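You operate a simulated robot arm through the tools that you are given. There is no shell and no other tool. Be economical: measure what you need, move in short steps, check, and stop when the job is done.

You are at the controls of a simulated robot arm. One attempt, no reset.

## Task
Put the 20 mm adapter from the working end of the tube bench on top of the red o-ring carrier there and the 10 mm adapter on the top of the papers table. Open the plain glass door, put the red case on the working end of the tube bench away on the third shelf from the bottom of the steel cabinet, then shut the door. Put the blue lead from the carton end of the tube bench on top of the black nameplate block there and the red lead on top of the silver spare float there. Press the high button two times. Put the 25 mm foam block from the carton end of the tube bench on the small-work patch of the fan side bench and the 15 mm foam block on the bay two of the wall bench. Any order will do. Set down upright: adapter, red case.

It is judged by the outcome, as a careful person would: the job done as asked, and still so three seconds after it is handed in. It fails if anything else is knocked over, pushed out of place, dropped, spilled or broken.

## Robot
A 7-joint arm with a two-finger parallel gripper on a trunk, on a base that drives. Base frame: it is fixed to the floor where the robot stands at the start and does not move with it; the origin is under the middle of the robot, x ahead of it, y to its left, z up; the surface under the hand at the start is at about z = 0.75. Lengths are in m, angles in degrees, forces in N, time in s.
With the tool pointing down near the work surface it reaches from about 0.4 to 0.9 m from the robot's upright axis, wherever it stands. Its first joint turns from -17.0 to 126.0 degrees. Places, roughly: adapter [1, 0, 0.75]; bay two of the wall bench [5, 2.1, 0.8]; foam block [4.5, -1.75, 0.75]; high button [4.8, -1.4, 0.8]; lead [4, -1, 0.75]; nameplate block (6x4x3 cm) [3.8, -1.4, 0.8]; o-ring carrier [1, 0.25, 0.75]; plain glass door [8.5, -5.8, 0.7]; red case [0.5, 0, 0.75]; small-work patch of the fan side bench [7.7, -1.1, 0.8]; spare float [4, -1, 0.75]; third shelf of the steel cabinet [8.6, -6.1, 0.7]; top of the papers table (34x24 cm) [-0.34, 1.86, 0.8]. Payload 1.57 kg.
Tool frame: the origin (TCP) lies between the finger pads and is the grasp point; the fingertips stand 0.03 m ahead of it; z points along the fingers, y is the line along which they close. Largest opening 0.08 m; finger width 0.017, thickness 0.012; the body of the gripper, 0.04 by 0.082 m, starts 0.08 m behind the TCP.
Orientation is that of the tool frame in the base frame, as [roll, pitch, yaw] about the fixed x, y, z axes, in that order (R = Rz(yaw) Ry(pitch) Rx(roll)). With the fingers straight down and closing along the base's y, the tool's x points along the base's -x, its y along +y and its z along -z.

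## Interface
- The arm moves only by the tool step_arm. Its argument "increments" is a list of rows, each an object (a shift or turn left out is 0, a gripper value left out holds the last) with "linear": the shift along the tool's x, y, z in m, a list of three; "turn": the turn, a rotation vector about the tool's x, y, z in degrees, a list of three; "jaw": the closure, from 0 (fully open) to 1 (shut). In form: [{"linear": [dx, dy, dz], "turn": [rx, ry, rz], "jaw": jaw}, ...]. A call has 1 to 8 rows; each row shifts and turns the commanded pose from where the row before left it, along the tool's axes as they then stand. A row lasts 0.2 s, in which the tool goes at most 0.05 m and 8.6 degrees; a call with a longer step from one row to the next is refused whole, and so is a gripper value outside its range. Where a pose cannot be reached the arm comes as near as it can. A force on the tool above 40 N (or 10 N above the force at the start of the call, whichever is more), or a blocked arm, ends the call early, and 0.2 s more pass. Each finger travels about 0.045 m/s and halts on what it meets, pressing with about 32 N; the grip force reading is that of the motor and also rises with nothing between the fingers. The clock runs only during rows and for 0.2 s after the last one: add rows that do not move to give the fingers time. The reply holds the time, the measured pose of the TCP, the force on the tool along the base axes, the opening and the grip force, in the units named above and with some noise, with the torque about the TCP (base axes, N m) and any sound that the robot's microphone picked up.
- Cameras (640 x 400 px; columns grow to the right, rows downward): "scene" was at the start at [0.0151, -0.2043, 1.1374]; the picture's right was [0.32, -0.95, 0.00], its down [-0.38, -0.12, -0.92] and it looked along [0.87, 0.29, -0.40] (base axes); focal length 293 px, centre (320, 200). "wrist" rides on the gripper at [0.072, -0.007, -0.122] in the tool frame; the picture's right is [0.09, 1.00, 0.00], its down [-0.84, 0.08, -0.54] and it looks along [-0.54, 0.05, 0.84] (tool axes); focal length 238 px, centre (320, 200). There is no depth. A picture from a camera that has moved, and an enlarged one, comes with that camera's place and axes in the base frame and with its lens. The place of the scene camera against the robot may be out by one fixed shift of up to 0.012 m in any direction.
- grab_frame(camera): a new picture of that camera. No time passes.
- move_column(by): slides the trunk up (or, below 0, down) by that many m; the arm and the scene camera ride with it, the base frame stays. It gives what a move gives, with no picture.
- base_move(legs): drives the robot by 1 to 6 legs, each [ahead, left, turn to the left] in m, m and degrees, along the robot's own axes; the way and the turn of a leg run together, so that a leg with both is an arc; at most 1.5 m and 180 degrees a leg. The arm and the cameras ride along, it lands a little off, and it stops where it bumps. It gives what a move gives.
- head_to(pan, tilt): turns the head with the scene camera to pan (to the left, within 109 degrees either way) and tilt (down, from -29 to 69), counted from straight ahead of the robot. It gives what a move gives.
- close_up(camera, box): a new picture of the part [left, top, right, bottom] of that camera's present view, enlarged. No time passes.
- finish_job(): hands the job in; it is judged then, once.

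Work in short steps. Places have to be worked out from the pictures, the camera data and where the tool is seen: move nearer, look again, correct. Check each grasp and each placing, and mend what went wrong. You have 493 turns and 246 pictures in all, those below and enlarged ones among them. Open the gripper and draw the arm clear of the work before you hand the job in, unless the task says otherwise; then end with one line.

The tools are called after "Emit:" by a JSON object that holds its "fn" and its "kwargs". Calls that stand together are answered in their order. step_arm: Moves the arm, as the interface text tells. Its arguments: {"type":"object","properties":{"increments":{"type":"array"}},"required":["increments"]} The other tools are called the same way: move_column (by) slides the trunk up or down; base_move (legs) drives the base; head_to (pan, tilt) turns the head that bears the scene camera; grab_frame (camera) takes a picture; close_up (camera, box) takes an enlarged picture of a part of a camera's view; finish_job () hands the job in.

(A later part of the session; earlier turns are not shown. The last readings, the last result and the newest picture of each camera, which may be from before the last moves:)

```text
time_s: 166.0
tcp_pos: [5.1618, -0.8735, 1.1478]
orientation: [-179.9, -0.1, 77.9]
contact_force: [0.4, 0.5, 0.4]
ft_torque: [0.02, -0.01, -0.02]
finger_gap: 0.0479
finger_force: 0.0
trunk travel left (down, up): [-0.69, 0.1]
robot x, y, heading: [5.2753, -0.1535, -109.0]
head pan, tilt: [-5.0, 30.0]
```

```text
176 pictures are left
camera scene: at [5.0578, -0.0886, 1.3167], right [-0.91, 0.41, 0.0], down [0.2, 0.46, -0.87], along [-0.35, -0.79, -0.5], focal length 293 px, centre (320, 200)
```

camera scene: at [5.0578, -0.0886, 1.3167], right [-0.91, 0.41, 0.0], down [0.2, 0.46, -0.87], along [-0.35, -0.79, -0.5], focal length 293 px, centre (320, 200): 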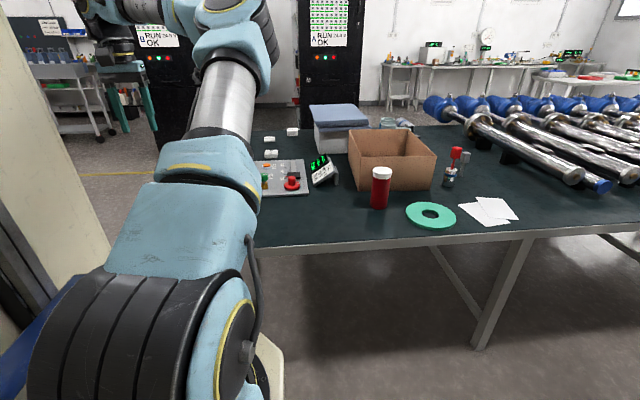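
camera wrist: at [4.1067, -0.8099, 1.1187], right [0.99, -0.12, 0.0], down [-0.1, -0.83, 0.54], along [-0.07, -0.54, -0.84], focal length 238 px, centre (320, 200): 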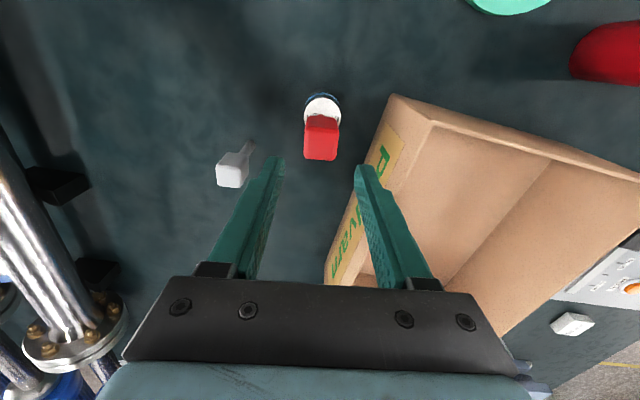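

Emit:
{"fn": "base_move", "kwargs": {"legs": [[0, 0.6, 0], [0, 0, -90], [0, 0.9, 0]]}}

Emit:
{"fn": "head_to", "kwargs": {"pan": 10, "tilt": 35}}

Emit:
{"fn": "grab_frame", "kwargs": {"camera": "scene"}}

Emit:
{"fn": "grab_frame", "kwargs": {"camera": "wrist"}}

```text
time_s: 177.6
tcp_pos: [4.8301, -1.0666, 1.1463]
orientation: [180.0, 0.0, -12.5]
contact_force: [-0.2, 0.5, 0.7]
ft_torque: [0.0, 0.0, -0.06]
finger_gap: 0.048
finger_force: 0.0
trunk travel left (down, up): [-0.69, 0.1]
robot x, y, heading: [5.5526, -1.1888, 161.0]
head pan, tilt: [-5.0, 30.0]
```

```text
time_s: 178.3
tcp_pos: [4.8296, -1.0683, 1.1466]
orientation: [-179.9, 0.0, -12.7]
contact_force: [0.6, -0.3, 0.5]
ft_torque: [-0.01, -0.02, -0.02]
finger_gap: 0.048
finger_force: 0.1
trunk travel left (down, up): [-0.69, 0.1]
robot x, y, heading: [5.5498, -1.1904, 160.6]
head pan, tilt: [10.0, 35.0]
```

```text
175 pictures are left
camera scene: at [5.6217, -0.9883, 1.3089], right [0.16, 0.99, 0.0], down [0.57, -0.09, -0.82], along [-0.81, 0.13, -0.57], focal length 293 px, centre (320, 200)
```

scene: 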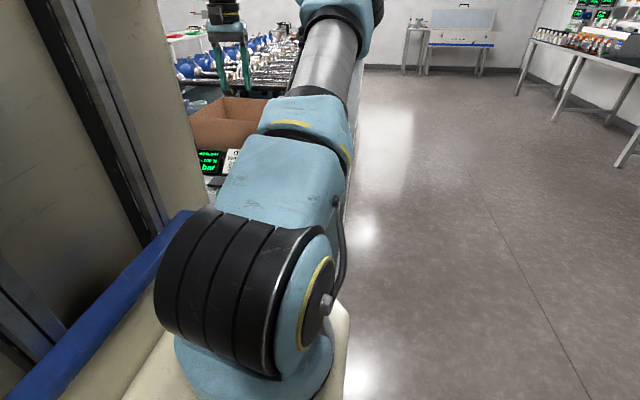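

```text
174 pictures are left
camera wrist: at [4.9001, -1.0752, 1.2688], right [-0.13, -0.99, 0.0], down [-0.83, 0.11, 0.54], along [-0.54, 0.07, -0.84], focal length 238 px, centre (320, 200)
```

wrist: 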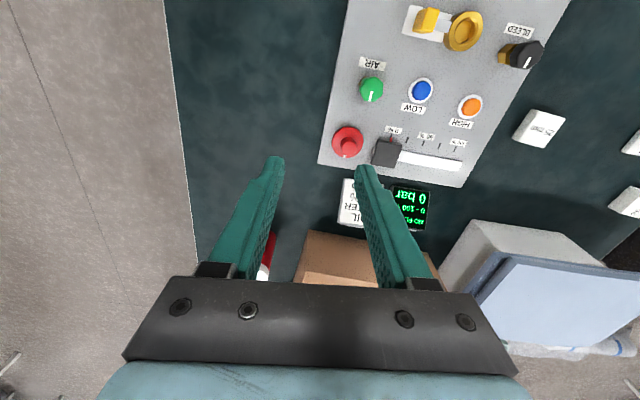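

Good view of the panel: HIGH is at about (4.77,-1.35). I shift 0.3 m more to bring button and foams well into reach.

Emit:
{"fn": "base_move", "kwargs": {"legs": [[0, 0.3, 0]]}}

Emit:
{"fn": "grab_frame", "kwargs": {"camera": "wrist"}}

```text
time_s: 180.4
tcp_pos: [4.7305, -1.3512, 1.1463]
orientation: [-180.0, 0.0, -12.5]
contact_force: [-0.1, 0.2, 0.9]
ft_torque: [0.0, 0.01, -0.02]
finger_gap: 0.0482
finger_force: 0.0
trunk travel left (down, up): [-0.69, 0.1]
robot x, y, heading: [5.4554, -1.4736, 161.0]
head pan, tilt: [10.0, 35.0]
```

```text
173 pictures are left
camera wrist: at [4.8003, -1.3601, 1.2688], right [-0.13, -0.99, 0.0], down [-0.83, 0.11, 0.54], along [-0.54, 0.07, -0.84], focal length 238 px, centre (320, 200)
```

wrist: 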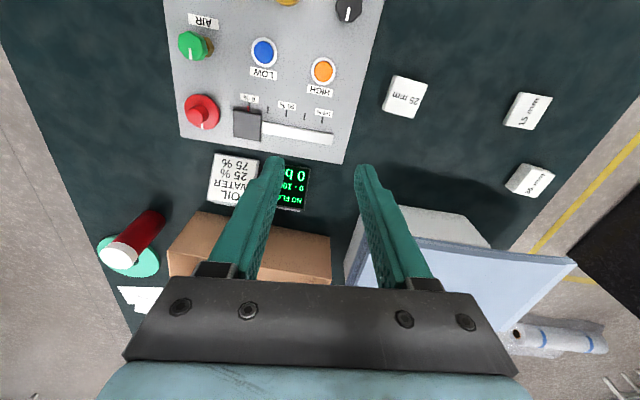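

Emit:
{"fn": "step_arm", "kwargs": {"increments": [{"linear": [0.03, 0.003, 0], "jaw": 1}, {"jaw": 1}, {"jaw": 1}, {"jaw": 1}]}}

Emit:
{"fn": "move_column", "kwargs": {"by": -0.25}}

Emit:
{"fn": "grab_frame", "kwargs": {"camera": "wrist"}}

```text
time_s: 181.4
tcp_pos: [4.7593, -1.3614, 1.1465]
orientation: [180.0, 0.0, -12.5]
contact_force: [0.7, -0.4, -0.5]
ft_torque: [-0.01, 0.0, 0.01]
finger_gap: 0.0
finger_force: 21.5
trunk travel left (down, up): [-0.69, 0.1]
robot x, y, heading: [5.451, -1.4743, 160.7]
head pan, tilt: [10.0, 35.0]
```

```text
time_s: 184.0
tcp_pos: [4.7599, -1.3625, 0.8972]
orientation: [180.0, 0.1, -12.4]
contact_force: [0.5, 0.2, -0.4]
ft_torque: [-0.04, -0.02, 0.01]
finger_gap: 0.0
finger_force: 21.5
trunk travel left (down, up): [-0.44, 0.35]
robot x, y, heading: [5.4488, -1.4702, 160.6]
head pan, tilt: [10.0, 35.0]
```

```text
172 pictures are left
camera wrist: at [4.8295, -1.3702, 1.0191], right [-0.13, -0.99, 0.0], down [-0.83, 0.11, 0.54], along [-0.54, 0.07, -0.84], focal length 238 px, centre (320, 200)
```

wrist: 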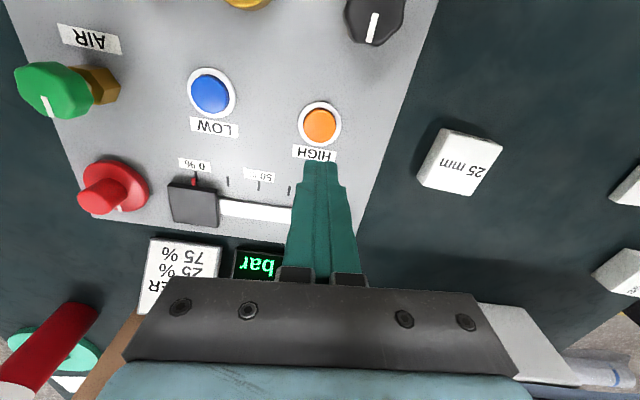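

Tip lines up with HIGH within 3 mm. I go down in small steps to press.

Emit:
{"fn": "step_arm", "kwargs": {"increments": [{"linear": [0.003, 0, 0.03]}, {"linear": [0, 0, 0.025]}, {"linear": [0, 0, 0.008]}, {"linear": [0, 0, 0]}]}}

Emit:
{"fn": "close_up", "kwargs": {"camera": "wrist", "box": [240, 80, 400, 220]}}

```text
time_s: 185.0
tcp_pos: [4.7619, -1.3623, 0.8336]
orientation: [-179.9, 0.0, -12.5]
contact_force: [-0.3, -0.2, -0.3]
ft_torque: [-0.01, 0.01, 0.0]
finger_gap: 0.0
finger_force: 21.2
trunk travel left (down, up): [-0.44, 0.35]
robot x, y, heading: [5.4495, -1.474, 160.9]
head pan, tilt: [10.0, 35.0]
```

```text
2.86 times, centred on (320, 150) of wrist
camera zoom: at [4.8326, -1.3705, 0.955], right [-0.13, -0.99, 0.0], down [-0.83, 0.11, 0.54], along [-0.54, 0.07, -0.84], focal length 681 px, centre (320, 343)
```

zoom: 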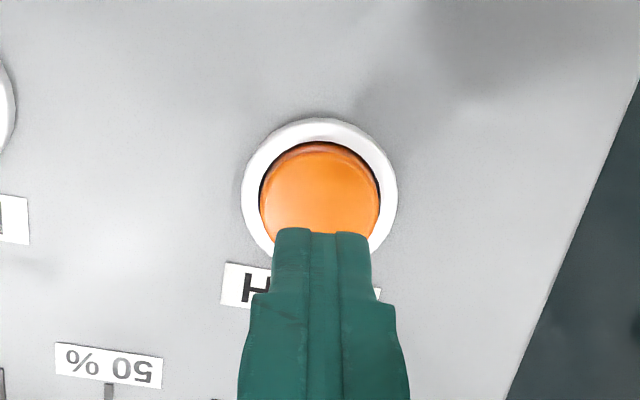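

Emit:
{"fn": "step_arm", "kwargs": {"increments": [{"linear": [0.004, 0, 0.005]}, {"linear": [0, 0, 0.004]}, {"linear": [0, 0, 0.004]}, {"linear": [0, 0, 0]}]}}

Emit:
{"fn": "step_arm", "kwargs": {"increments": [{"linear": [0, 0, 0.003]}, {"linear": [0, 0, 0]}]}}

```text
time_s: 186.0
tcp_pos: [4.7665, -1.3646, 0.821]
orientation: [180.0, -0.1, -12.5]
contact_force: [-0.2, -0.7, -0.6]
ft_torque: [0.02, 0.01, -0.01]
finger_gap: 0.0002
finger_force: 20.8
trunk travel left (down, up): [-0.44, 0.35]
robot x, y, heading: [5.4487, -1.4715, 160.8]
head pan, tilt: [10.0, 35.0]
```

```text
time_s: 186.6
tcp_pos: [4.7655, -1.3626, 0.8172]
orientation: [-180.0, 0.0, -12.5]
contact_force: [-0.7, -0.7, 0.8]
ft_torque: [-0.02, 0.01, -0.04]
finger_gap: 0.0001
finger_force: 21.3
trunk travel left (down, up): [-0.44, 0.35]
robot x, y, heading: [5.4498, -1.4761, 160.6]
head pan, tilt: [10.0, 35.0]
```

Emit:
{"fn": "step_arm", "kwargs": {"increments": [{"linear": [0, 0, 0.003]}, {"linear": [0, 0, 0]}]}}

Emit:
{"fn": "close_up", "kwargs": {"camera": "wrist", "box": [240, 80, 400, 220]}}

```text
time_s: 187.2
tcp_pos: [4.7659, -1.3636, 0.8146]
orientation: [180.0, 0.1, -12.5]
contact_force: [-0.4, -0.3, -0.2]
ft_torque: [0.03, -0.01, 0.02]
finger_gap: 0.0
finger_force: 21.0
trunk travel left (down, up): [-0.44, 0.35]
robot x, y, heading: [5.4487, -1.4773, 160.6]
head pan, tilt: [10.0, 35.0]
```

```text
2.86 times, centred on (320, 150) of wrist
camera zoom: at [4.8361, -1.3717, 0.9369], right [-0.13, -0.99, 0.0], down [-0.83, 0.11, 0.54], along [-0.54, 0.07, -0.84], focal length 681 px, centre (320, 343)
```

zoom: 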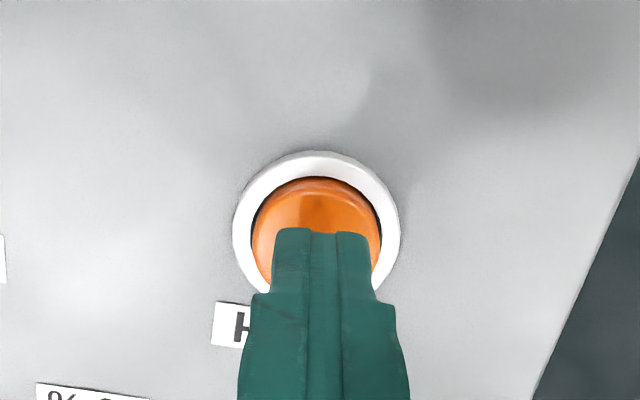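

Emit:
{"fn": "step_arm", "kwargs": {"increments": [{"linear": [0, 0, 0.003]}, {"linear": [0, 0, 0.002]}, {"linear": [0, 0, 0]}]}}

```text
time_s: 188.0
tcp_pos: [4.7657, -1.3632, 0.8099]
orientation: [-180.0, 0.0, -12.6]
contact_force: [0.2, -0.3, 0.0]
ft_torque: [0.01, 0.01, 0.02]
finger_gap: 0.0
finger_force: 20.8
trunk travel left (down, up): [-0.44, 0.35]
robot x, y, heading: [5.4483, -1.4745, 160.8]
head pan, tilt: [10.0, 35.0]
```

Emit:
{"fn": "step_arm", "kwargs": {"increments": [{"linear": [0, 0, 0.003]}, {"linear": [0, 0, 0.002]}, {"linear": [0, 0, 0]}]}}

```text
time_s: 188.8
tcp_pos: [4.7662, -1.3638, 0.8052]
orientation: [179.9, -0.1, -12.5]
contact_force: [0.1, 0.4, 0.3]
ft_torque: [0.0, -0.01, -0.03]
finger_gap: 0.0002
finger_force: 20.7
trunk travel left (down, up): [-0.44, 0.35]
robot x, y, heading: [5.4485, -1.4747, 160.9]
head pan, tilt: [10.0, 35.0]
```

Emit:
{"fn": "step_arm", "kwargs": {"increments": [{"linear": [0, 0, 0.002]}, {"linear": [0, 0, 0.002]}, {"linear": [0, 0, 0]}]}}

Emit:
{"fn": "close_up", "kwargs": {"camera": "wrist", "box": [240, 80, 400, 220]}}

```text
time_s: 189.6
tcp_pos: [4.7659, -1.3636, 0.8022]
orientation: [180.0, 0.0, -12.5]
contact_force: [-0.9, -0.2, 3.2]
ft_torque: [0.01, -0.02, 0.03]
finger_gap: 0.0001
finger_force: 21.3
trunk travel left (down, up): [-0.44, 0.35]
robot x, y, heading: [5.4492, -1.4784, 160.8]
head pan, tilt: [10.0, 35.0]
heard: click
```

```text
2.86 times, centred on (320, 150) of wrist
camera zoom: at [4.8362, -1.3718, 0.9235], right [-0.13, -0.99, 0.0], down [-0.83, 0.11, 0.54], along [-0.54, 0.07, -0.84], focal length 681 px, centre (320, 343)
```

zoom: 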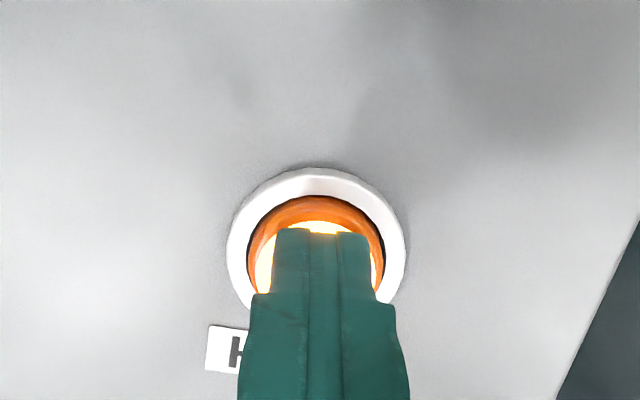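

Click heard, button lit (press one). I rise 15 mm to let it reset, then press to the same depth.

Emit:
{"fn": "step_arm", "kwargs": {"increments": [{"linear": [0, 0, -0.008]}, {"linear": [0, 0, -0.01]}, {"linear": [0, 0, 0]}, {"linear": [0, 0, 0]}, {"linear": [0, 0, 0]}]}}

Emit:
{"fn": "close_up", "kwargs": {"camera": "wrist", "box": [240, 80, 400, 220]}}

Emit:
{"fn": "step_arm", "kwargs": {"increments": [{"linear": [0, 0, 0.01]}, {"linear": [0, 0, 0.004]}, {"linear": [0, 0, 0.002]}, {"linear": [0, 0, 0.002]}, {"linear": [0, 0, 0]}]}}

```text
time_s: 190.8
tcp_pos: [4.7658, -1.3623, 0.8185]
orientation: [180.0, 0.0, -12.5]
contact_force: [0.0, 1.3, -0.2]
ft_torque: [0.0, 0.0, 0.01]
finger_gap: 0.0003
finger_force: 21.3
trunk travel left (down, up): [-0.44, 0.35]
robot x, y, heading: [5.4543, -1.4722, 160.7]
head pan, tilt: [10.0, 35.0]
```

```text
2.86 times, centred on (320, 150) of wrist
camera zoom: at [4.8365, -1.3714, 0.9413], right [-0.13, -0.99, 0.0], down [-0.83, 0.11, 0.54], along [-0.54, 0.07, -0.84], focal length 681 px, centre (320, 343)
```

zoom: 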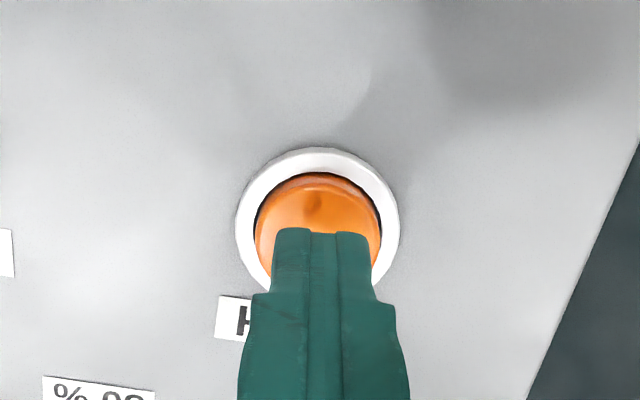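

```text
time_s: 192.0
tcp_pos: [4.7647, -1.3634, 0.8013]
orientation: [-180.0, 0.0, -12.5]
contact_force: [-0.5, 1.4, 3.6]
ft_torque: [0.04, 0.0, 0.02]
finger_gap: 0.0001
finger_force: 21.0
trunk travel left (down, up): [-0.44, 0.35]
robot x, y, heading: [5.4491, -1.4715, 160.6]
head pan, tilt: [10.0, 35.0]
heard: click
```

Second click. I rise and open, then go for the 25 mm foam block.

Emit:
{"fn": "step_arm", "kwargs": {"increments": [{"linear": [0, 0, -0.02]}, {"linear": [0, 0, -0.04]}, {"linear": [0, 0, -0.04]}, {"linear": [0, 0.04, -0.02], "jaw": 0}, {"linear": [0, 0.045, 0], "jaw": 0}, {"linear": [0, 0.045, 0], "jaw": 0}, {"linear": [0, 0.03, 0], "jaw": 0}, {"jaw": 0}]}}

Emit:
{"fn": "grab_frame", "kwargs": {"camera": "wrist"}}

```text
time_s: 193.8
tcp_pos: [4.7301, -1.52, 0.9194]
orientation: [-180.0, 0.0, -12.5]
contact_force: [0.2, -0.3, 0.9]
ft_torque: [-0.02, 0.04, -0.01]
finger_gap: 0.0801
finger_force: 0.1
trunk travel left (down, up): [-0.44, 0.35]
robot x, y, heading: [5.4474, -1.4734, 160.6]
head pan, tilt: [10.0, 35.0]
```

```text
167 pictures are left
camera wrist: at [4.801, -1.5296, 1.0423], right [-0.13, -0.99, 0.0], down [-0.83, 0.11, 0.54], along [-0.54, 0.07, -0.84], focal length 238 px, centre (320, 200)
```

wrist: 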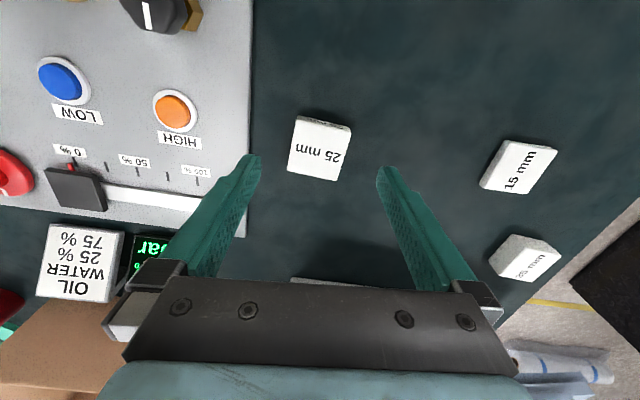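

Emit:
{"fn": "close_up", "kwargs": {"camera": "wrist", "box": [270, 100, 370, 200]}}

Emit:
{"fn": "close_up", "kwargs": {"camera": "wrist", "box": [470, 120, 580, 300]}}

```text
4.00 times, centred on (320, 150) of wrist
camera zoom: at [4.801, -1.5296, 1.0423], right [-0.13, -0.99, 0.0], down [-0.83, 0.11, 0.54], along [-0.54, 0.07, -0.84], focal length 953 px, centre (320, 400)
```

zoom: 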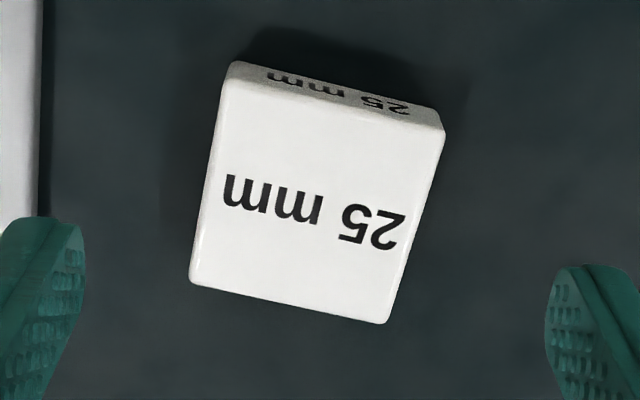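

```text
2.22 times, centred on (525, 210) of wrist
camera zoom: at [4.801, -1.5296, 1.0423], right [-0.13, -0.99, 0.0], down [-0.83, 0.11, 0.54], along [-0.54, 0.07, -0.84], focal length 530 px, centre (-136, 178)
```

zoom: 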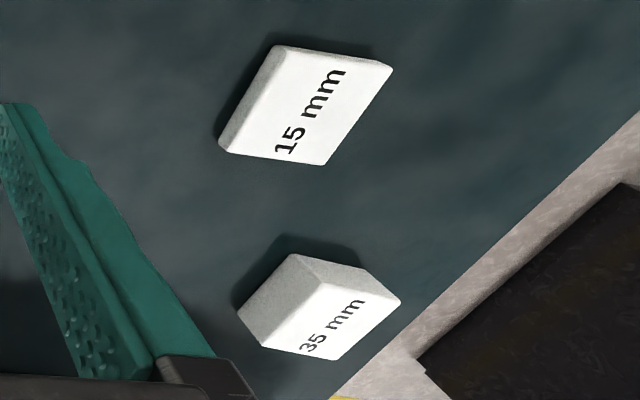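

25 mm block (~60 mm square) is 3 cm outward, turned ~7°. I align, descend and grip.

Emit:
{"fn": "step_arm", "kwargs": {"increments": [{"linear": [-0.0325, 0, 0], "turn": [0, 0, 7]}, {"linear": [0, 0, 0.04]}, {"linear": [0, 0, 0.03]}, {"linear": [0, 0, 0]}]}}

Emit:
{"fn": "grab_frame", "kwargs": {"camera": "wrist"}}

```text
time_s: 194.8
tcp_pos: [4.7005, -1.5102, 0.8507]
orientation: [180.0, -0.1, -19.5]
contact_force: [0.3, 0.5, -0.2]
ft_torque: [0.02, 0.02, 0.01]
finger_gap: 0.08
finger_force: 0.0
out of reach, approached as far as the arm can: row 1
trunk travel left (down, up): [-0.44, 0.35]
robot x, y, heading: [5.4464, -1.4754, 160.6]
head pan, tilt: [10.0, 35.0]
```

```text
164 pictures are left
camera wrist: at [4.7687, -1.5274, 0.973], right [-0.25, -0.97, 0.0], down [-0.81, 0.21, 0.54], along [-0.52, 0.13, -0.84], focal length 238 px, centre (320, 200)
```

wrist: 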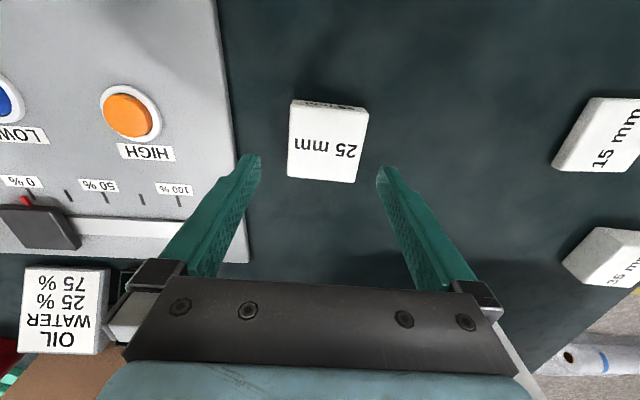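

Emit:
{"fn": "step_arm", "kwargs": {"increments": [{"linear": [0.001, 0.0055, 0.03]}, {"linear": [0, 0, 0.025]}, {"linear": [0, 0, 0.012]}, {"linear": [0, 0, 0]}, {"jaw": 0.5}, {"jaw": 1}, {"jaw": 1}, {"jaw": 1}]}}

Emit:
{"fn": "step_arm", "kwargs": {"increments": [{"linear": [0, 0, -0.03]}, {"linear": [0, 0, -0.05]}, {"linear": [0, 0, -0.05]}, {"linear": [0, 0, -0.05]}]}}

Emit:
{"fn": "grab_frame", "kwargs": {"camera": "wrist"}}

```text
time_s: 196.6
tcp_pos: [4.6978, -1.5145, 0.7852]
orientation: [179.9, 0.1, -19.5]
contact_force: [-0.3, -0.2, 0.0]
ft_torque: [-0.02, 0.03, 0.01]
finger_gap: 0.0634
finger_force: 31.7
trunk travel left (down, up): [-0.44, 0.35]
robot x, y, heading: [5.4491, -1.4781, 160.7]
head pan, tilt: [10.0, 35.0]
```

```text
time_s: 197.6
tcp_pos: [4.7085, -1.4988, 0.9599]
orientation: [-179.9, -0.1, -19.5]
contact_force: [-0.6, -0.9, -1.2]
ft_torque: [0.02, -0.04, 0.01]
finger_gap: 0.0636
finger_force: 31.7
out of reach, approached as far as the arm can: row 3, 4
trunk travel left (down, up): [-0.44, 0.35]
robot x, y, heading: [5.455, -1.4754, 160.3]
head pan, tilt: [10.0, 35.0]
```

```text
163 pictures are left
camera wrist: at [4.7762, -1.5156, 1.0809], right [-0.25, -0.97, 0.0], down [-0.82, 0.21, 0.54], along [-0.52, 0.13, -0.84], focal length 238 px, centre (320, 200)
```

wrist: 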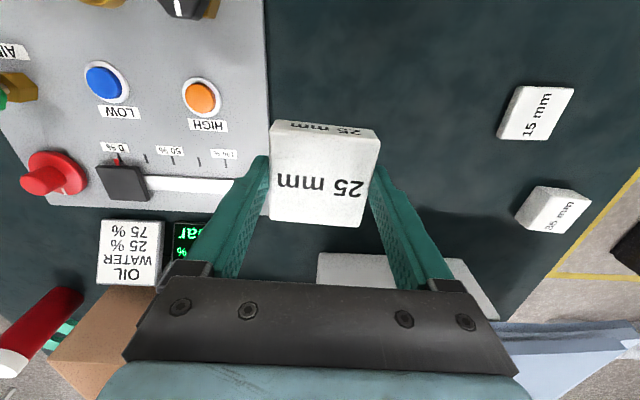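

Held (63 mm). I raise, back off slightly and turn toward the fan side bench.

Emit:
{"fn": "move_column", "kwargs": {"by": 0.15}}

Emit:
{"fn": "base_move", "kwargs": {"legs": [[-0.2, 0, 0], [0, 0, -140]]}}

Emit:
{"fn": "head_to", "kwargs": {"pan": -10, "tilt": 15}}

Emit:
{"fn": "grab_frame", "kwargs": {"camera": "scene"}}

```text
time_s: 199.3
tcp_pos: [4.7086, -1.4992, 1.1092]
orientation: [-180.0, 0.0, -19.6]
contact_force: [-0.4, -0.2, 0.4]
ft_torque: [0.0, 0.0, 0.03]
finger_gap: 0.0633
finger_force: 32.6
trunk travel left (down, up): [-0.59, 0.2]
robot x, y, heading: [5.4512, -1.4723, 160.8]
head pan, tilt: [10.0, 35.0]
```

```text
time_s: 206.7
tcp_pos: [6.1936, -1.0463, 1.1094]
orientation: [179.9, 0.0, -159.7]
contact_force: [-0.6, 0.6, -0.3]
ft_torque: [-0.02, 0.03, 0.02]
finger_gap: 0.0633
finger_force: 31.8
trunk travel left (down, up): [-0.59, 0.2]
robot x, y, heading: [5.6402, -1.542, 20.5]
head pan, tilt: [10.0, 35.0]
```

```text
time_s: 207.5
tcp_pos: [6.1934, -1.0455, 1.1084]
orientation: [180.0, 0.0, -159.7]
contact_force: [0.5, 0.3, -0.5]
ft_torque: [-0.01, -0.01, 0.02]
finger_gap: 0.0635
finger_force: 32.2
trunk travel left (down, up): [-0.59, 0.2]
robot x, y, heading: [5.6386, -1.5411, 20.3]
head pan, tilt: [-10.0, 15.0]
```

```text
162 pictures are left
camera scene: at [5.7437, -1.7696, 1.2408], right [0.18, -0.98, 0.0], down [-0.26, -0.05, -0.97], along [0.95, 0.18, -0.26], focal length 293 px, centre (320, 200)
```

scene: 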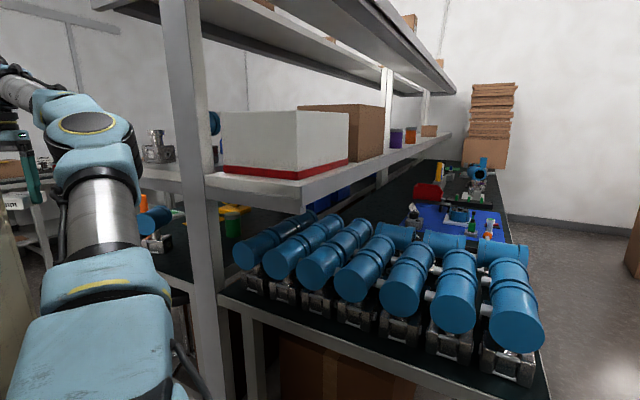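

The small-work patch must be on the other (left) side of this shelved bench. I drive north around and look.

Emit:
{"fn": "base_move", "kwargs": {"legs": [[0.15, 0, 0], [0, 0, 70], [1.5, -0.1, 0], [0, 0, -75]]}}

Emit:
{"fn": "head_to", "kwargs": {"pan": -30, "tilt": 20}}

Emit:
{"fn": "grab_frame", "kwargs": {"camera": "scene"}}

```text
refused: leg 3 is longer than a leg can be; nothing moved
```

```text
time_s: 208.4
tcp_pos: [6.1941, -1.045, 1.1102]
orientation: [179.9, 0.0, -159.8]
contact_force: [0.6, 0.1, 0.8]
ft_torque: [-0.01, -0.01, -0.01]
finger_gap: 0.0634
finger_force: 31.8
trunk travel left (down, up): [-0.59, 0.2]
robot x, y, heading: [5.6349, -1.538, 20.2]
head pan, tilt: [-30.0, 20.0]
```

```text
161 pictures are left
camera scene: at [5.7437, -1.802, 1.2328], right [-0.17, -0.99, 0.0], down [-0.34, 0.06, -0.94], along [0.93, -0.16, -0.34], focal length 293 px, centre (320, 200)
```

scene: 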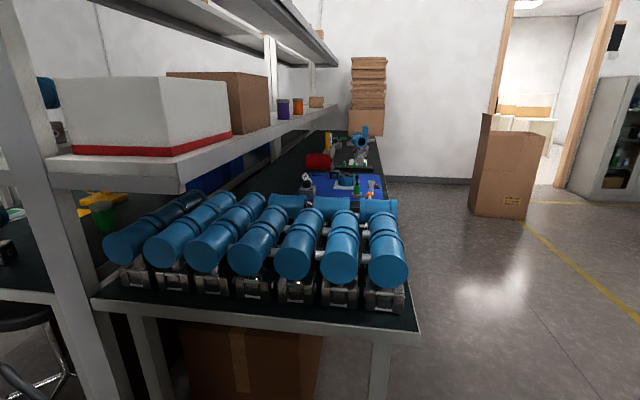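

Emit:
{"fn": "base_move", "kwargs": {"legs": [[0.15, 0, 0], [0, 0, 70], [1.45, -0.1, 0], [0, 0, -75]]}}

Emit:
{"fn": "head_to", "kwargs": {"pan": -20, "tilt": 20}}

Emit:
{"fn": "grab_frame", "kwargs": {"camera": "scene"}}

```text
time_s: 222.9
tcp_pos: [6.4647, 0.4087, 1.109]
orientation: [180.0, 0.0, -165.2]
contact_force: [0.5, 0.4, 0.0]
ft_torque: [0.01, -0.01, 0.03]
finger_gap: 0.0633
finger_force: 32.0
trunk travel left (down, up): [-0.59, 0.2]
robot x, y, heading: [5.8658, -0.0316, 15.1]
head pan, tilt: [-30.0, 20.0]
```

```text
time_s: 223.6
tcp_pos: [6.4643, 0.409, 1.1099]
orientation: [180.0, 0.0, -165.1]
contact_force: [0.3, -0.3, 0.4]
ft_torque: [-0.03, 0.01, 0.0]
finger_gap: 0.0636
finger_force: 32.6
trunk travel left (down, up): [-0.59, 0.2]
robot x, y, heading: [5.8662, -0.0313, 15.0]
head pan, tilt: [-20.0, 20.0]
```

```text
160 pictures are left
camera scene: at [5.9481, -0.2853, 1.2327], right [-0.09, -1.0, 0.0], down [-0.34, 0.03, -0.94], along [0.94, -0.08, -0.34], focal length 293 px, centre (320, 200)
```

scene: 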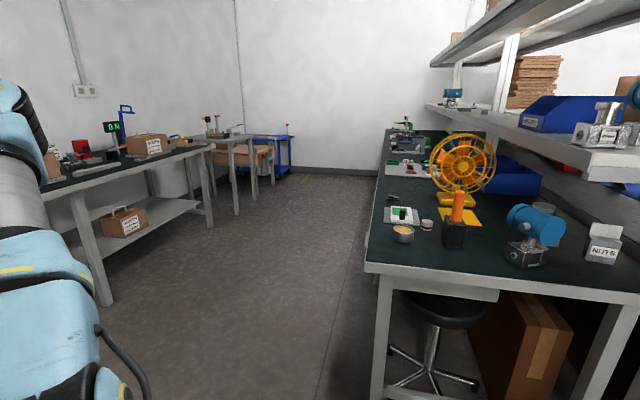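

Emit:
{"fn": "close_up", "kwargs": {"camera": "scene", "box": [370, 110, 530, 270]}}

Emit:
{"fn": "close_up", "kwargs": {"camera": "scene", "box": [40, 90, 300, 250]}}

```text
2.50 times, centred on (450, 190) of scene
camera zoom: at [5.9481, -0.2853, 1.2327], right [-0.09, -1.0, 0.0], down [-0.34, 0.03, -0.94], along [0.94, -0.08, -0.34], focal length 732 px, centre (-5, 225)
```

zoom: 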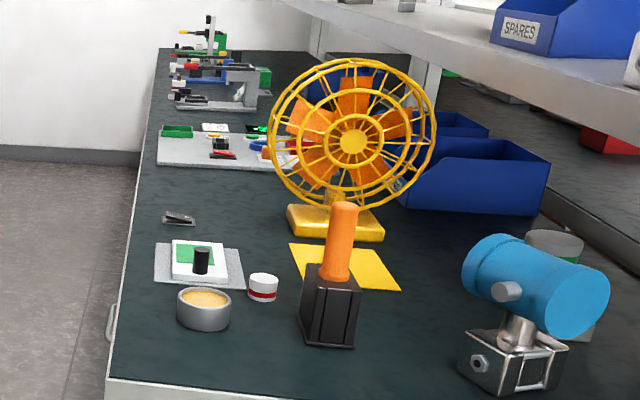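

```text
2.46 times, centred on (170, 170) of scene
camera zoom: at [5.9481, -0.2853, 1.2327], right [-0.09, -1.0, 0.0], down [-0.34, 0.03, -0.94], along [0.94, -0.08, -0.34], focal length 720 px, centre (689, 274)
```

zoom: 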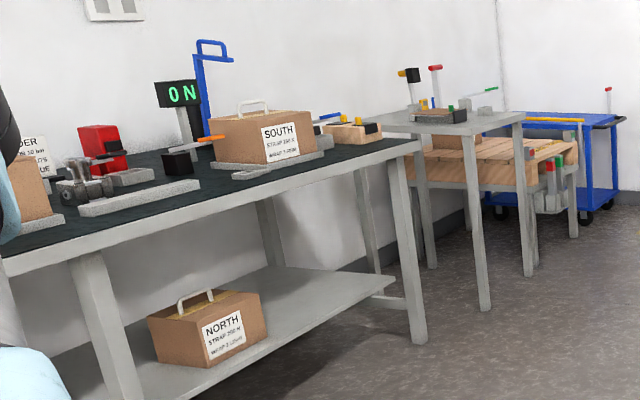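

Fan bench found; the patch at about (7.7,-1.1) seems the larger grey mat beyond the fan. I drive alongside and face it.

Emit:
{"fn": "base_move", "kwargs": {"legs": [[0, 0, -34], [1.4, 0.37, 0], [0.4, 0, 0], [0, 0, -90]]}}

Emit:
{"fn": "grab_frame", "kwargs": {"camera": "wrist"}}

Emit:
{"fn": "head_to", "kwargs": {"pan": 0, "tilt": 35}}

Emit:
{"fn": "grab_frame", "kwargs": {"camera": "scene"}}

```text
time_s: 238.3
tcp_pos: [7.6992, -1.0125, 1.11]
orientation: [-180.0, -0.1, 70.4]
contact_force: [-0.1, 0.1, -0.5]
ft_torque: [0.01, -0.04, 0.0]
finger_gap: 0.0634
finger_force: 31.8
trunk travel left (down, up): [-0.59, 0.2]
robot x, y, heading: [7.675, -0.2709, -109.2]
head pan, tilt: [-20.0, 20.0]
```

```text
157 pictures are left
camera wrist: at [7.715, -0.942, 1.2314], right [0.97, -0.25, 0.0], down [-0.21, -0.81, 0.54], along [-0.13, -0.53, -0.84], focal length 238 px, centre (320, 200)
```

wrist: 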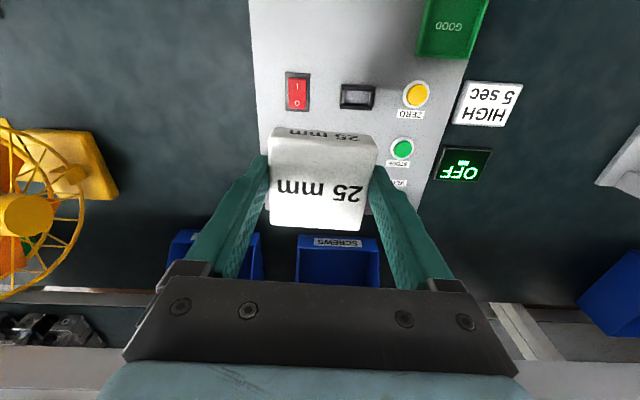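

```text
time_s: 239.1
tcp_pos: [7.6985, -1.0126, 1.1089]
orientation: [-180.0, 0.0, 70.3]
contact_force: [-0.6, -0.6, -1.0]
ft_torque: [0.01, -0.02, 0.0]
finger_gap: 0.0635
finger_force: 31.7
trunk travel left (down, up): [-0.59, 0.2]
robot x, y, heading: [7.678, -0.2704, -109.2]
head pan, tilt: [0.0, 35.0]
```

```text
156 pictures are left
camera scene: at [7.462, -0.2052, 1.2089], right [-0.94, 0.33, 0.0], down [0.19, 0.54, -0.82], along [-0.27, -0.77, -0.57], focal length 293 px, centre (320, 200)
```

scene: 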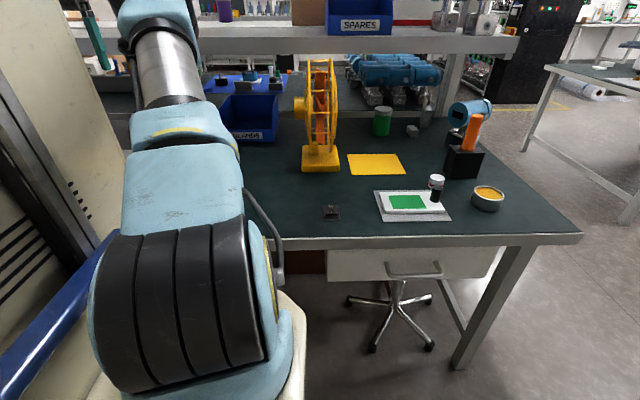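

The grey thing is a control panel, so I must see what lies near (7.7,-1.1); I shift the arm sideways to uncover it.

Emit:
{"fn": "step_arm", "kwargs": {"increments": [{"linear": [0.02, -0.045, 0]}, {"linear": [0.02, -0.045, 0]}, {"linear": [0.02, -0.045, 0]}, {"linear": [0.02, -0.045, 0]}, {"linear": [0, 0, 0]}]}}

Emit:
{"fn": "grab_frame", "kwargs": {"camera": "wrist"}}

```text
time_s: 240.3
tcp_pos: [7.5547, -0.8753, 1.1081]
orientation: [179.9, 0.0, 70.4]
contact_force: [0.8, -0.1, -0.6]
ft_torque: [0.0, 0.0, 0.01]
finger_gap: 0.0632
finger_force: 32.3
trunk travel left (down, up): [-0.59, 0.2]
robot x, y, heading: [7.6771, -0.2719, -109.3]
head pan, tilt: [0.0, 35.0]
```

```text
155 pictures are left
camera wrist: at [7.5721, -0.8047, 1.2301], right [0.97, -0.25, 0.0], down [-0.21, -0.81, 0.54], along [-0.13, -0.53, -0.84], focal length 238 px, centre (320, 200)
```

wrist: 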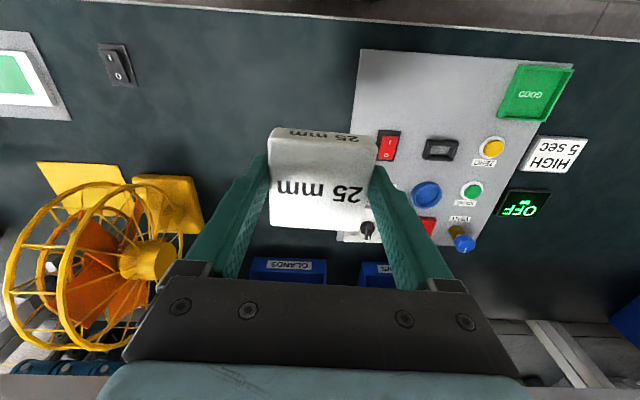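

Emit:
{"fn": "close_up", "kwargs": {"camera": "wrist", "box": [330, 40, 600, 290]}}

Emit:
{"fn": "close_up", "kwargs": {"camera": "wrist", "box": [0, 0, 360, 180]}}

```text
1.60 times, centred on (465, 165) of wrist
camera zoom: at [7.5721, -0.8047, 1.2301], right [0.97, -0.25, 0.0], down [-0.21, -0.81, 0.54], along [-0.13, -0.53, -0.84], focal length 381 px, centre (88, 256)
```

zoom: 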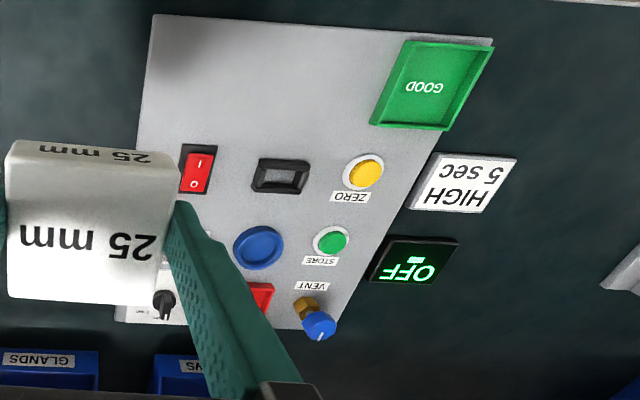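

```text
1.78 times, centred on (180, 90) of wrist
camera zoom: at [7.5721, -0.8047, 1.2301], right [0.97, -0.25, 0.0], down [-0.21, -0.81, 0.54], along [-0.13, -0.53, -0.84], focal length 424 px, centre (569, 396)
```

zoom: 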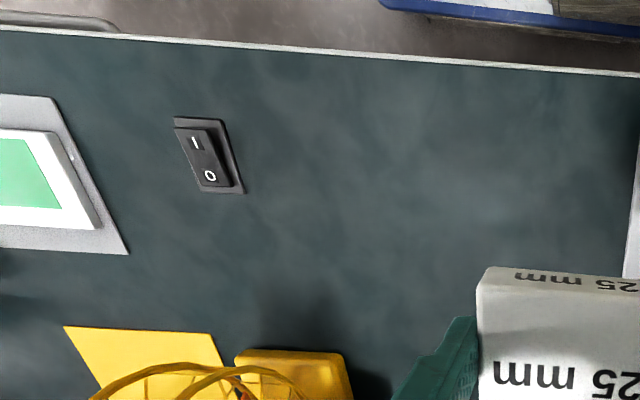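

The grey plate's centre computes to about (7.75,-1.09) — matching the patch place. I look at it with the scene camera for any marking.

Emit:
{"fn": "head_to", "kwargs": {"pan": 25, "tilt": 40}}

Emit:
{"fn": "grab_frame", "kwargs": {"camera": "scene"}}

```text
time_s: 241.2
tcp_pos: [7.5561, -0.8768, 1.1081]
orientation: [179.9, 0.0, 70.3]
contact_force: [-0.2, 0.9, -0.1]
ft_torque: [-0.05, 0.02, 0.04]
finger_gap: 0.0635
finger_force: 32.1
trunk travel left (down, up): [-0.59, 0.2]
robot x, y, heading: [7.67, -0.266, -109.7]
head pan, tilt: [25.0, 40.0]
```

```text
152 pictures are left
camera scene: at [7.4995, -0.2068, 1.2013], right [-1.0, -0.1, 0.0], down [-0.06, 0.64, -0.77], along [0.07, -0.76, -0.64], focal length 293 px, centre (320, 200)
```

scene: 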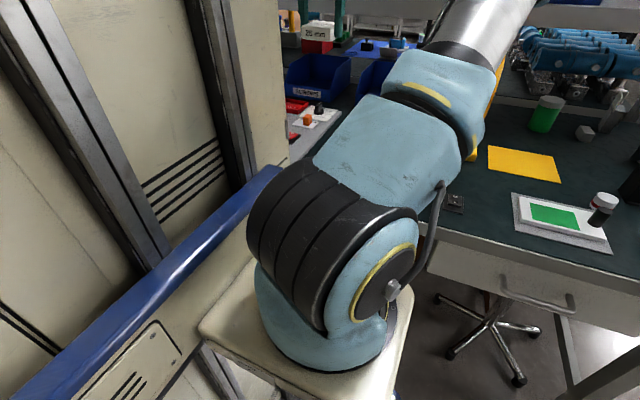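

Emit:
{"fn": "move_column", "kwargs": {"by": 0.2}}

Emit:
{"fn": "step_arm", "kwargs": {"increments": [{"linear": [0.03, 0, 0]}, {"linear": [0.03, 0, 0], "turn": [0, 0, -8]}, {"linear": [0.0, 0, 0], "turn": [0, 0, -8]}, {"linear": [0.0, 0, 0], "turn": [0, 0, -8]}]}}

Emit:
{"fn": "grab_frame", "kwargs": {"camera": "wrist"}}

```text
time_s: 243.4
tcp_pos: [7.5563, -0.8753, 1.3076]
orientation: [180.0, 0.0, 70.5]
contact_force: [0.8, -0.7, 0.2]
ft_torque: [-0.01, 0.03, 0.0]
finger_gap: 0.0634
finger_force: 31.9
trunk travel left (down, up): [-0.79, 0.0]
robot x, y, heading: [7.6695, -0.2694, -109.3]
head pan, tilt: [25.0, 40.0]
```

```text
time_s: 244.4
tcp_pos: [7.576, -0.8189, 1.3087]
orientation: [-180.0, -0.1, 94.4]
contact_force: [-0.9, 0.7, -0.3]
ft_torque: [-0.01, 0.03, -0.01]
finger_gap: 0.0634
finger_force: 32.1
trunk travel left (down, up): [-0.79, 0.0]
robot x, y, heading: [7.6777, -0.2711, -109.1]
head pan, tilt: [25.0, 40.0]
```

```text
151 pictures are left
camera wrist: at [7.5618, -0.7474, 1.43], right [0.99, 0.17, 0.0], down [0.14, -0.83, 0.54], along [0.09, -0.53, -0.84], focal length 238 px, centre (320, 200)
```

wrist: 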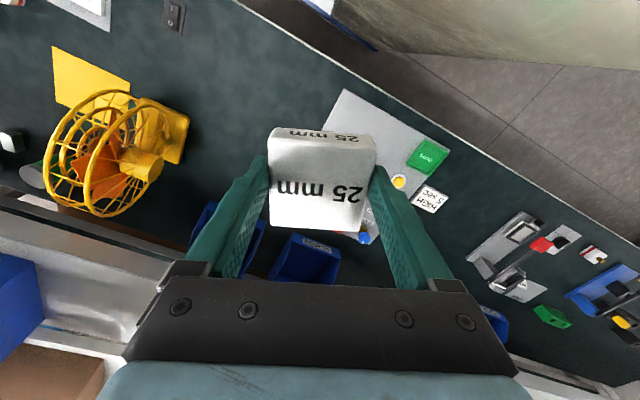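

I need to see the hidden lower-left part of that plate; I swing back and further left, staying high.

Emit:
{"fn": "step_arm", "kwargs": {"increments": [{"turn": [0, 0, 8]}, {"turn": [0, 0, 8]}, {"turn": [0, 0, 8]}, {"linear": [0, -0.045, 0]}, {"linear": [0, -0.045, 0]}, {"linear": [0, -0.045, 0]}, {"linear": [0, -0.045, 0]}, {"linear": [0, 0, 0]}]}}

Emit:
{"fn": "grab_frame", "kwargs": {"camera": "wrist"}}

```text
time_s: 246.2
tcp_pos: [7.404, -0.7589, 1.3079]
orientation: [180.0, 0.0, 70.4]
contact_force: [0.3, -1.2, -0.1]
ft_torque: [-0.01, -0.01, -0.01]
finger_gap: 0.0634
finger_force: 31.9
trunk travel left (down, up): [-0.79, 0.0]
robot x, y, heading: [7.6724, -0.2692, -109.7]
head pan, tilt: [25.0, 40.0]
```

```text
150 pictures are left
camera wrist: at [7.4215, -0.6877, 1.4296], right [0.97, -0.25, 0.0], down [-0.21, -0.81, 0.54], along [-0.13, -0.53, -0.84], focal length 238 px, centre (320, 200)
```

wrist: 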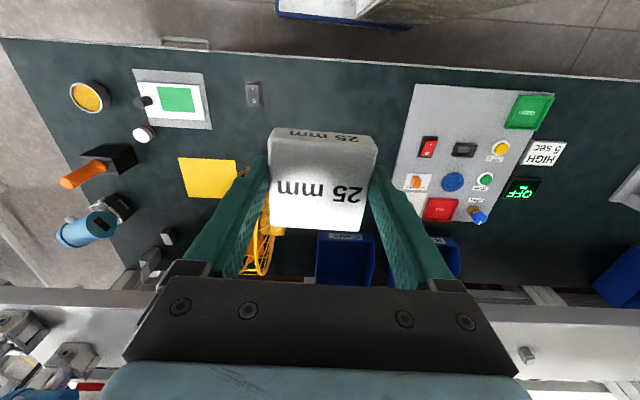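

Emit:
{"fn": "close_up", "kwargs": {"camera": "wrist", "box": [380, 70, 570, 240]}}

```text
2.35 times, centred on (475, 155) of wrist
camera zoom: at [7.4215, -0.6877, 1.4296], right [0.97, -0.25, 0.0], down [-0.21, -0.81, 0.54], along [-0.13, -0.53, -0.84], focal length 561 px, centre (-45, 306)
```

zoom: 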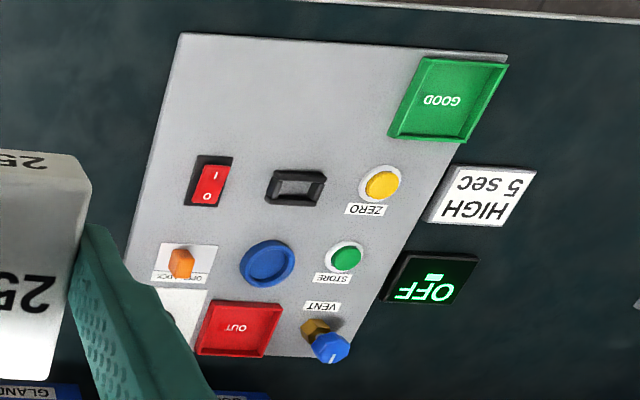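

The plate carries GOOD/OUT trays and switches with a blank area at its near left; its centre fits the patch, so the foam goes on its clear part near (7.745,-0.945).

Emit:
{"fn": "step_arm", "kwargs": {"increments": [{"linear": [-0.005, 0.048, 0]}, {"linear": [-0.008, 0.048, 0]}, {"linear": [-0.008, 0.048, 0]}, {"linear": [-0.008, 0.048, 0]}, {"linear": [-0.008, 0.048, 0]}, {"linear": [-0.008, 0.048, 0]}, {"linear": [-0.008, 0.048, 0]}, {"linear": [-0.008, 0.0475, 0]}]}}

Emit:
{"fn": "move_column", "kwargs": {"by": -0.4}}

Emit:
{"fn": "grab_frame", "kwargs": {"camera": "wrist"}}

```text
time_s: 248.0
tcp_pos: [7.7467, -0.9454, 1.3096]
orientation: [179.9, 0.1, 70.3]
contact_force: [-0.9, 0.0, 1.2]
ft_torque: [0.0, -0.04, 0.03]
finger_gap: 0.0634
finger_force: 31.3
trunk travel left (down, up): [-0.79, 0.0]
robot x, y, heading: [7.6743, -0.2725, -109.2]
head pan, tilt: [25.0, 40.0]
```

```text
time_s: 251.8
tcp_pos: [7.7478, -0.9461, 0.9085]
orientation: [180.0, 0.0, 70.4]
contact_force: [0.0, 0.2, 0.1]
ft_torque: [-0.01, 0.01, 0.02]
finger_gap: 0.0634
finger_force: 32.0
trunk travel left (down, up): [-0.39, 0.4]
robot x, y, heading: [7.6728, -0.2737, -109.1]
head pan, tilt: [25.0, 40.0]
```

```text
148 pictures are left
camera wrist: at [7.7639, -0.8743, 1.0309], right [0.97, -0.25, 0.0], down [-0.21, -0.81, 0.54], along [-0.13, -0.53, -0.84], focal length 238 px, centre (320, 200)
```

wrist: 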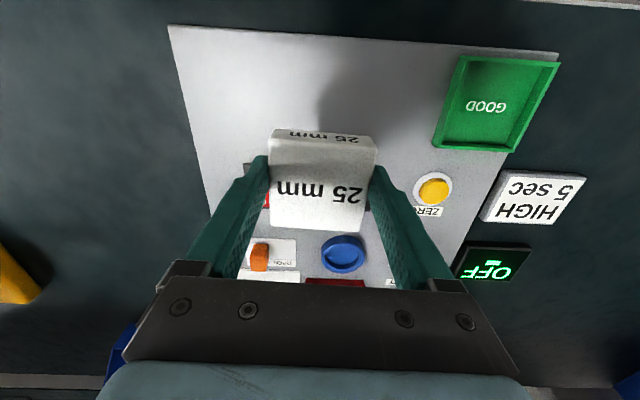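

Footprint is clear of the switches; I shift 1 cm nearer the blank middle and lower to contact.

Emit:
{"fn": "step_arm", "kwargs": {"increments": [{"linear": [0.01, 0, 0.03]}, {"linear": [0, 0, 0.035]}, {"linear": [0, 0, 0.015]}, {"linear": [0, 0, 0]}]}}

Emit:
{"fn": "close_up", "kwargs": {"camera": "wrist", "box": [200, 90, 440, 250]}}

```text
time_s: 252.8
tcp_pos: [7.7505, -0.9359, 0.8286]
orientation: [179.9, 0.0, 70.3]
contact_force: [-0.2, 0.2, -0.9]
ft_torque: [-0.01, -0.04, 0.0]
finger_gap: 0.0633
finger_force: 31.7
trunk travel left (down, up): [-0.39, 0.4]
robot x, y, heading: [7.6753, -0.2724, -109.3]
head pan, tilt: [25.0, 40.0]
```

```text
2.50 times, centred on (320, 170) of wrist
camera zoom: at [7.7672, -0.8648, 0.9509], right [0.97, -0.25, 0.0], down [-0.21, -0.81, 0.54], along [-0.13, -0.53, -0.84], focal length 596 px, centre (320, 275)
```

zoom: 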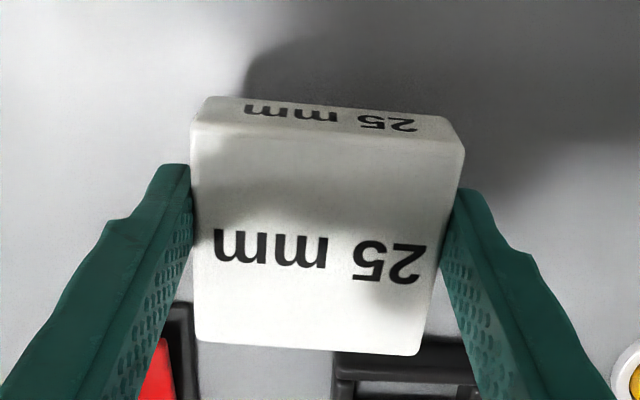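

Emit:
{"fn": "step_arm", "kwargs": {"increments": [{"linear": [0.004, 0, 0.01]}, {"linear": [0, 0, 0.008]}, {"linear": [0, 0, 0]}]}}

```text
time_s: 253.6
tcp_pos: [7.7522, -0.932, 0.8104]
orientation: [180.0, 0.1, 70.4]
contact_force: [-0.5, 0.7, -0.6]
ft_torque: [-0.02, -0.02, 0.0]
finger_gap: 0.0634
finger_force: 32.4
trunk travel left (down, up): [-0.39, 0.4]
robot x, y, heading: [7.6738, -0.2725, -109.0]
head pan, tilt: [25.0, 40.0]
```

Emit:
{"fn": "step_arm", "kwargs": {"increments": [{"linear": [0, 0, 0.005]}, {"linear": [0, 0, 0.004]}, {"linear": [0, 0, 0]}]}}

```text
time_s: 254.4
tcp_pos: [7.7517, -0.9326, 0.8042]
orientation: [179.7, 0.2, 70.4]
contact_force: [-0.9, -0.6, 29.8]
ft_torque: [-0.01, 0.11, -0.01]
finger_gap: 0.0637
finger_force: 31.8
trunk travel left (down, up): [-0.39, 0.4]
robot x, y, heading: [7.675, -0.2711, -109.3]
head pan, tilt: [25.0, 40.0]
```

Contact. Ease up 2 mm, release and rise.

Emit:
{"fn": "step_arm", "kwargs": {"increments": [{"linear": [0, 0, -0.003]}, {"jaw": 0.1}, {"jaw": 0.0}, {"jaw": 0.0}, {"linear": [0, 0, -0.03]}, {"linear": [0, 0, -0.05]}, {"linear": [0, 0, -0.05]}, {"linear": [0, 0, 0]}]}}

Emit:
{"fn": "grab_frame", "kwargs": {"camera": "wrist"}}

```text
time_s: 256.2
tcp_pos: [7.7514, -0.932, 0.9363]
orientation: [-180.0, 0.1, 70.4]
contact_force: [-0.3, -0.3, 0.5]
ft_torque: [0.03, -0.01, -0.04]
finger_gap: 0.08
finger_force: 0.0
trunk travel left (down, up): [-0.39, 0.4]
robot x, y, heading: [7.6733, -0.2683, -109.4]
head pan, tilt: [25.0, 40.0]
```

```text
146 pictures are left
camera wrist: at [7.7686, -0.861, 1.057], right [0.97, -0.25, 0.0], down [-0.21, -0.81, 0.54], along [-0.13, -0.53, -0.84], focal length 238 px, centre (320, 200)
```

wrist: 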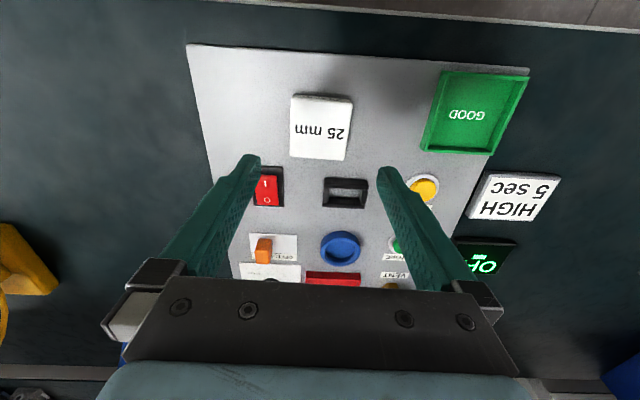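

Foam 25 sits on the patch plate. Next I go open the cabinet's door with the empty hand: raise, back away, and drive round to the south.

Emit:
{"fn": "move_column", "kwargs": {"by": 0.2}}

Emit:
{"fn": "base_move", "kwargs": {"legs": [[-0.35, 0, 0], [0, -1.45, 0], [0, -0.2, 0], [1.3, 0, 0]]}}

Emit:
{"fn": "head_to", "kwargs": {"pan": 0, "tilt": 15}}

Emit:
{"fn": "grab_frame", "kwargs": {"camera": "scene"}}

```text
time_s: 258.4
tcp_pos: [7.7525, -0.9307, 1.1343]
orientation: [180.0, -0.1, 70.4]
contact_force: [0.9, 0.3, 0.0]
ft_torque: [0.03, -0.04, 0.0]
finger_gap: 0.08
finger_force: 0.0
trunk travel left (down, up): [-0.59, 0.2]
robot x, y, heading: [7.6731, -0.2687, -109.3]
head pan, tilt: [25.0, 40.0]
```

```text
time_s: 274.8
tcp_pos: [5.8438, -1.2512, 1.1353]
orientation: [-179.9, 0.0, 69.1]
contact_force: [-0.8, -0.2, -0.2]
ft_torque: [0.0, 0.0, 0.0]
finger_gap: 0.08
finger_force: 0.1
trunk travel left (down, up): [-0.59, 0.2]
robot x, y, heading: [5.7781, -0.5871, -110.6]
head pan, tilt: [25.0, 40.0]
```

```text
time_s: 275.7
tcp_pos: [5.8415, -1.2515, 1.1349]
orientation: [179.9, 0.0, 69.1]
contact_force: [0.5, 0.6, 0.4]
ft_torque: [-0.02, -0.02, 0.01]
finger_gap: 0.0801
finger_force: 0.1
trunk travel left (down, up): [-0.59, 0.2]
robot x, y, heading: [5.7793, -0.5901, -110.4]
head pan, tilt: [0.0, 15.0]
```

```text
145 pictures are left
camera scene: at [5.5671, -0.5234, 1.2408], right [-0.94, 0.35, 0.0], down [0.09, 0.24, -0.97], along [-0.34, -0.9, -0.26], focal length 293 px, centre (320, 200)
```

scene: 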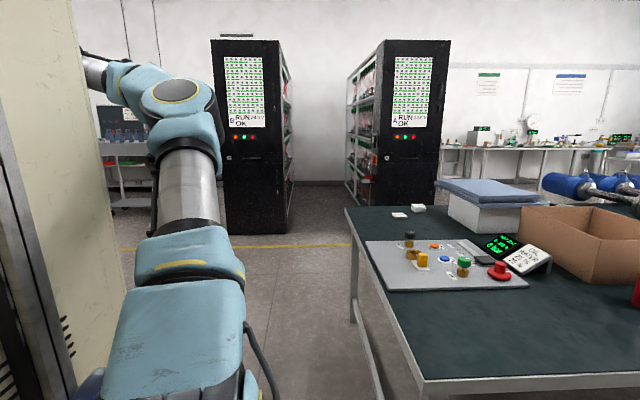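

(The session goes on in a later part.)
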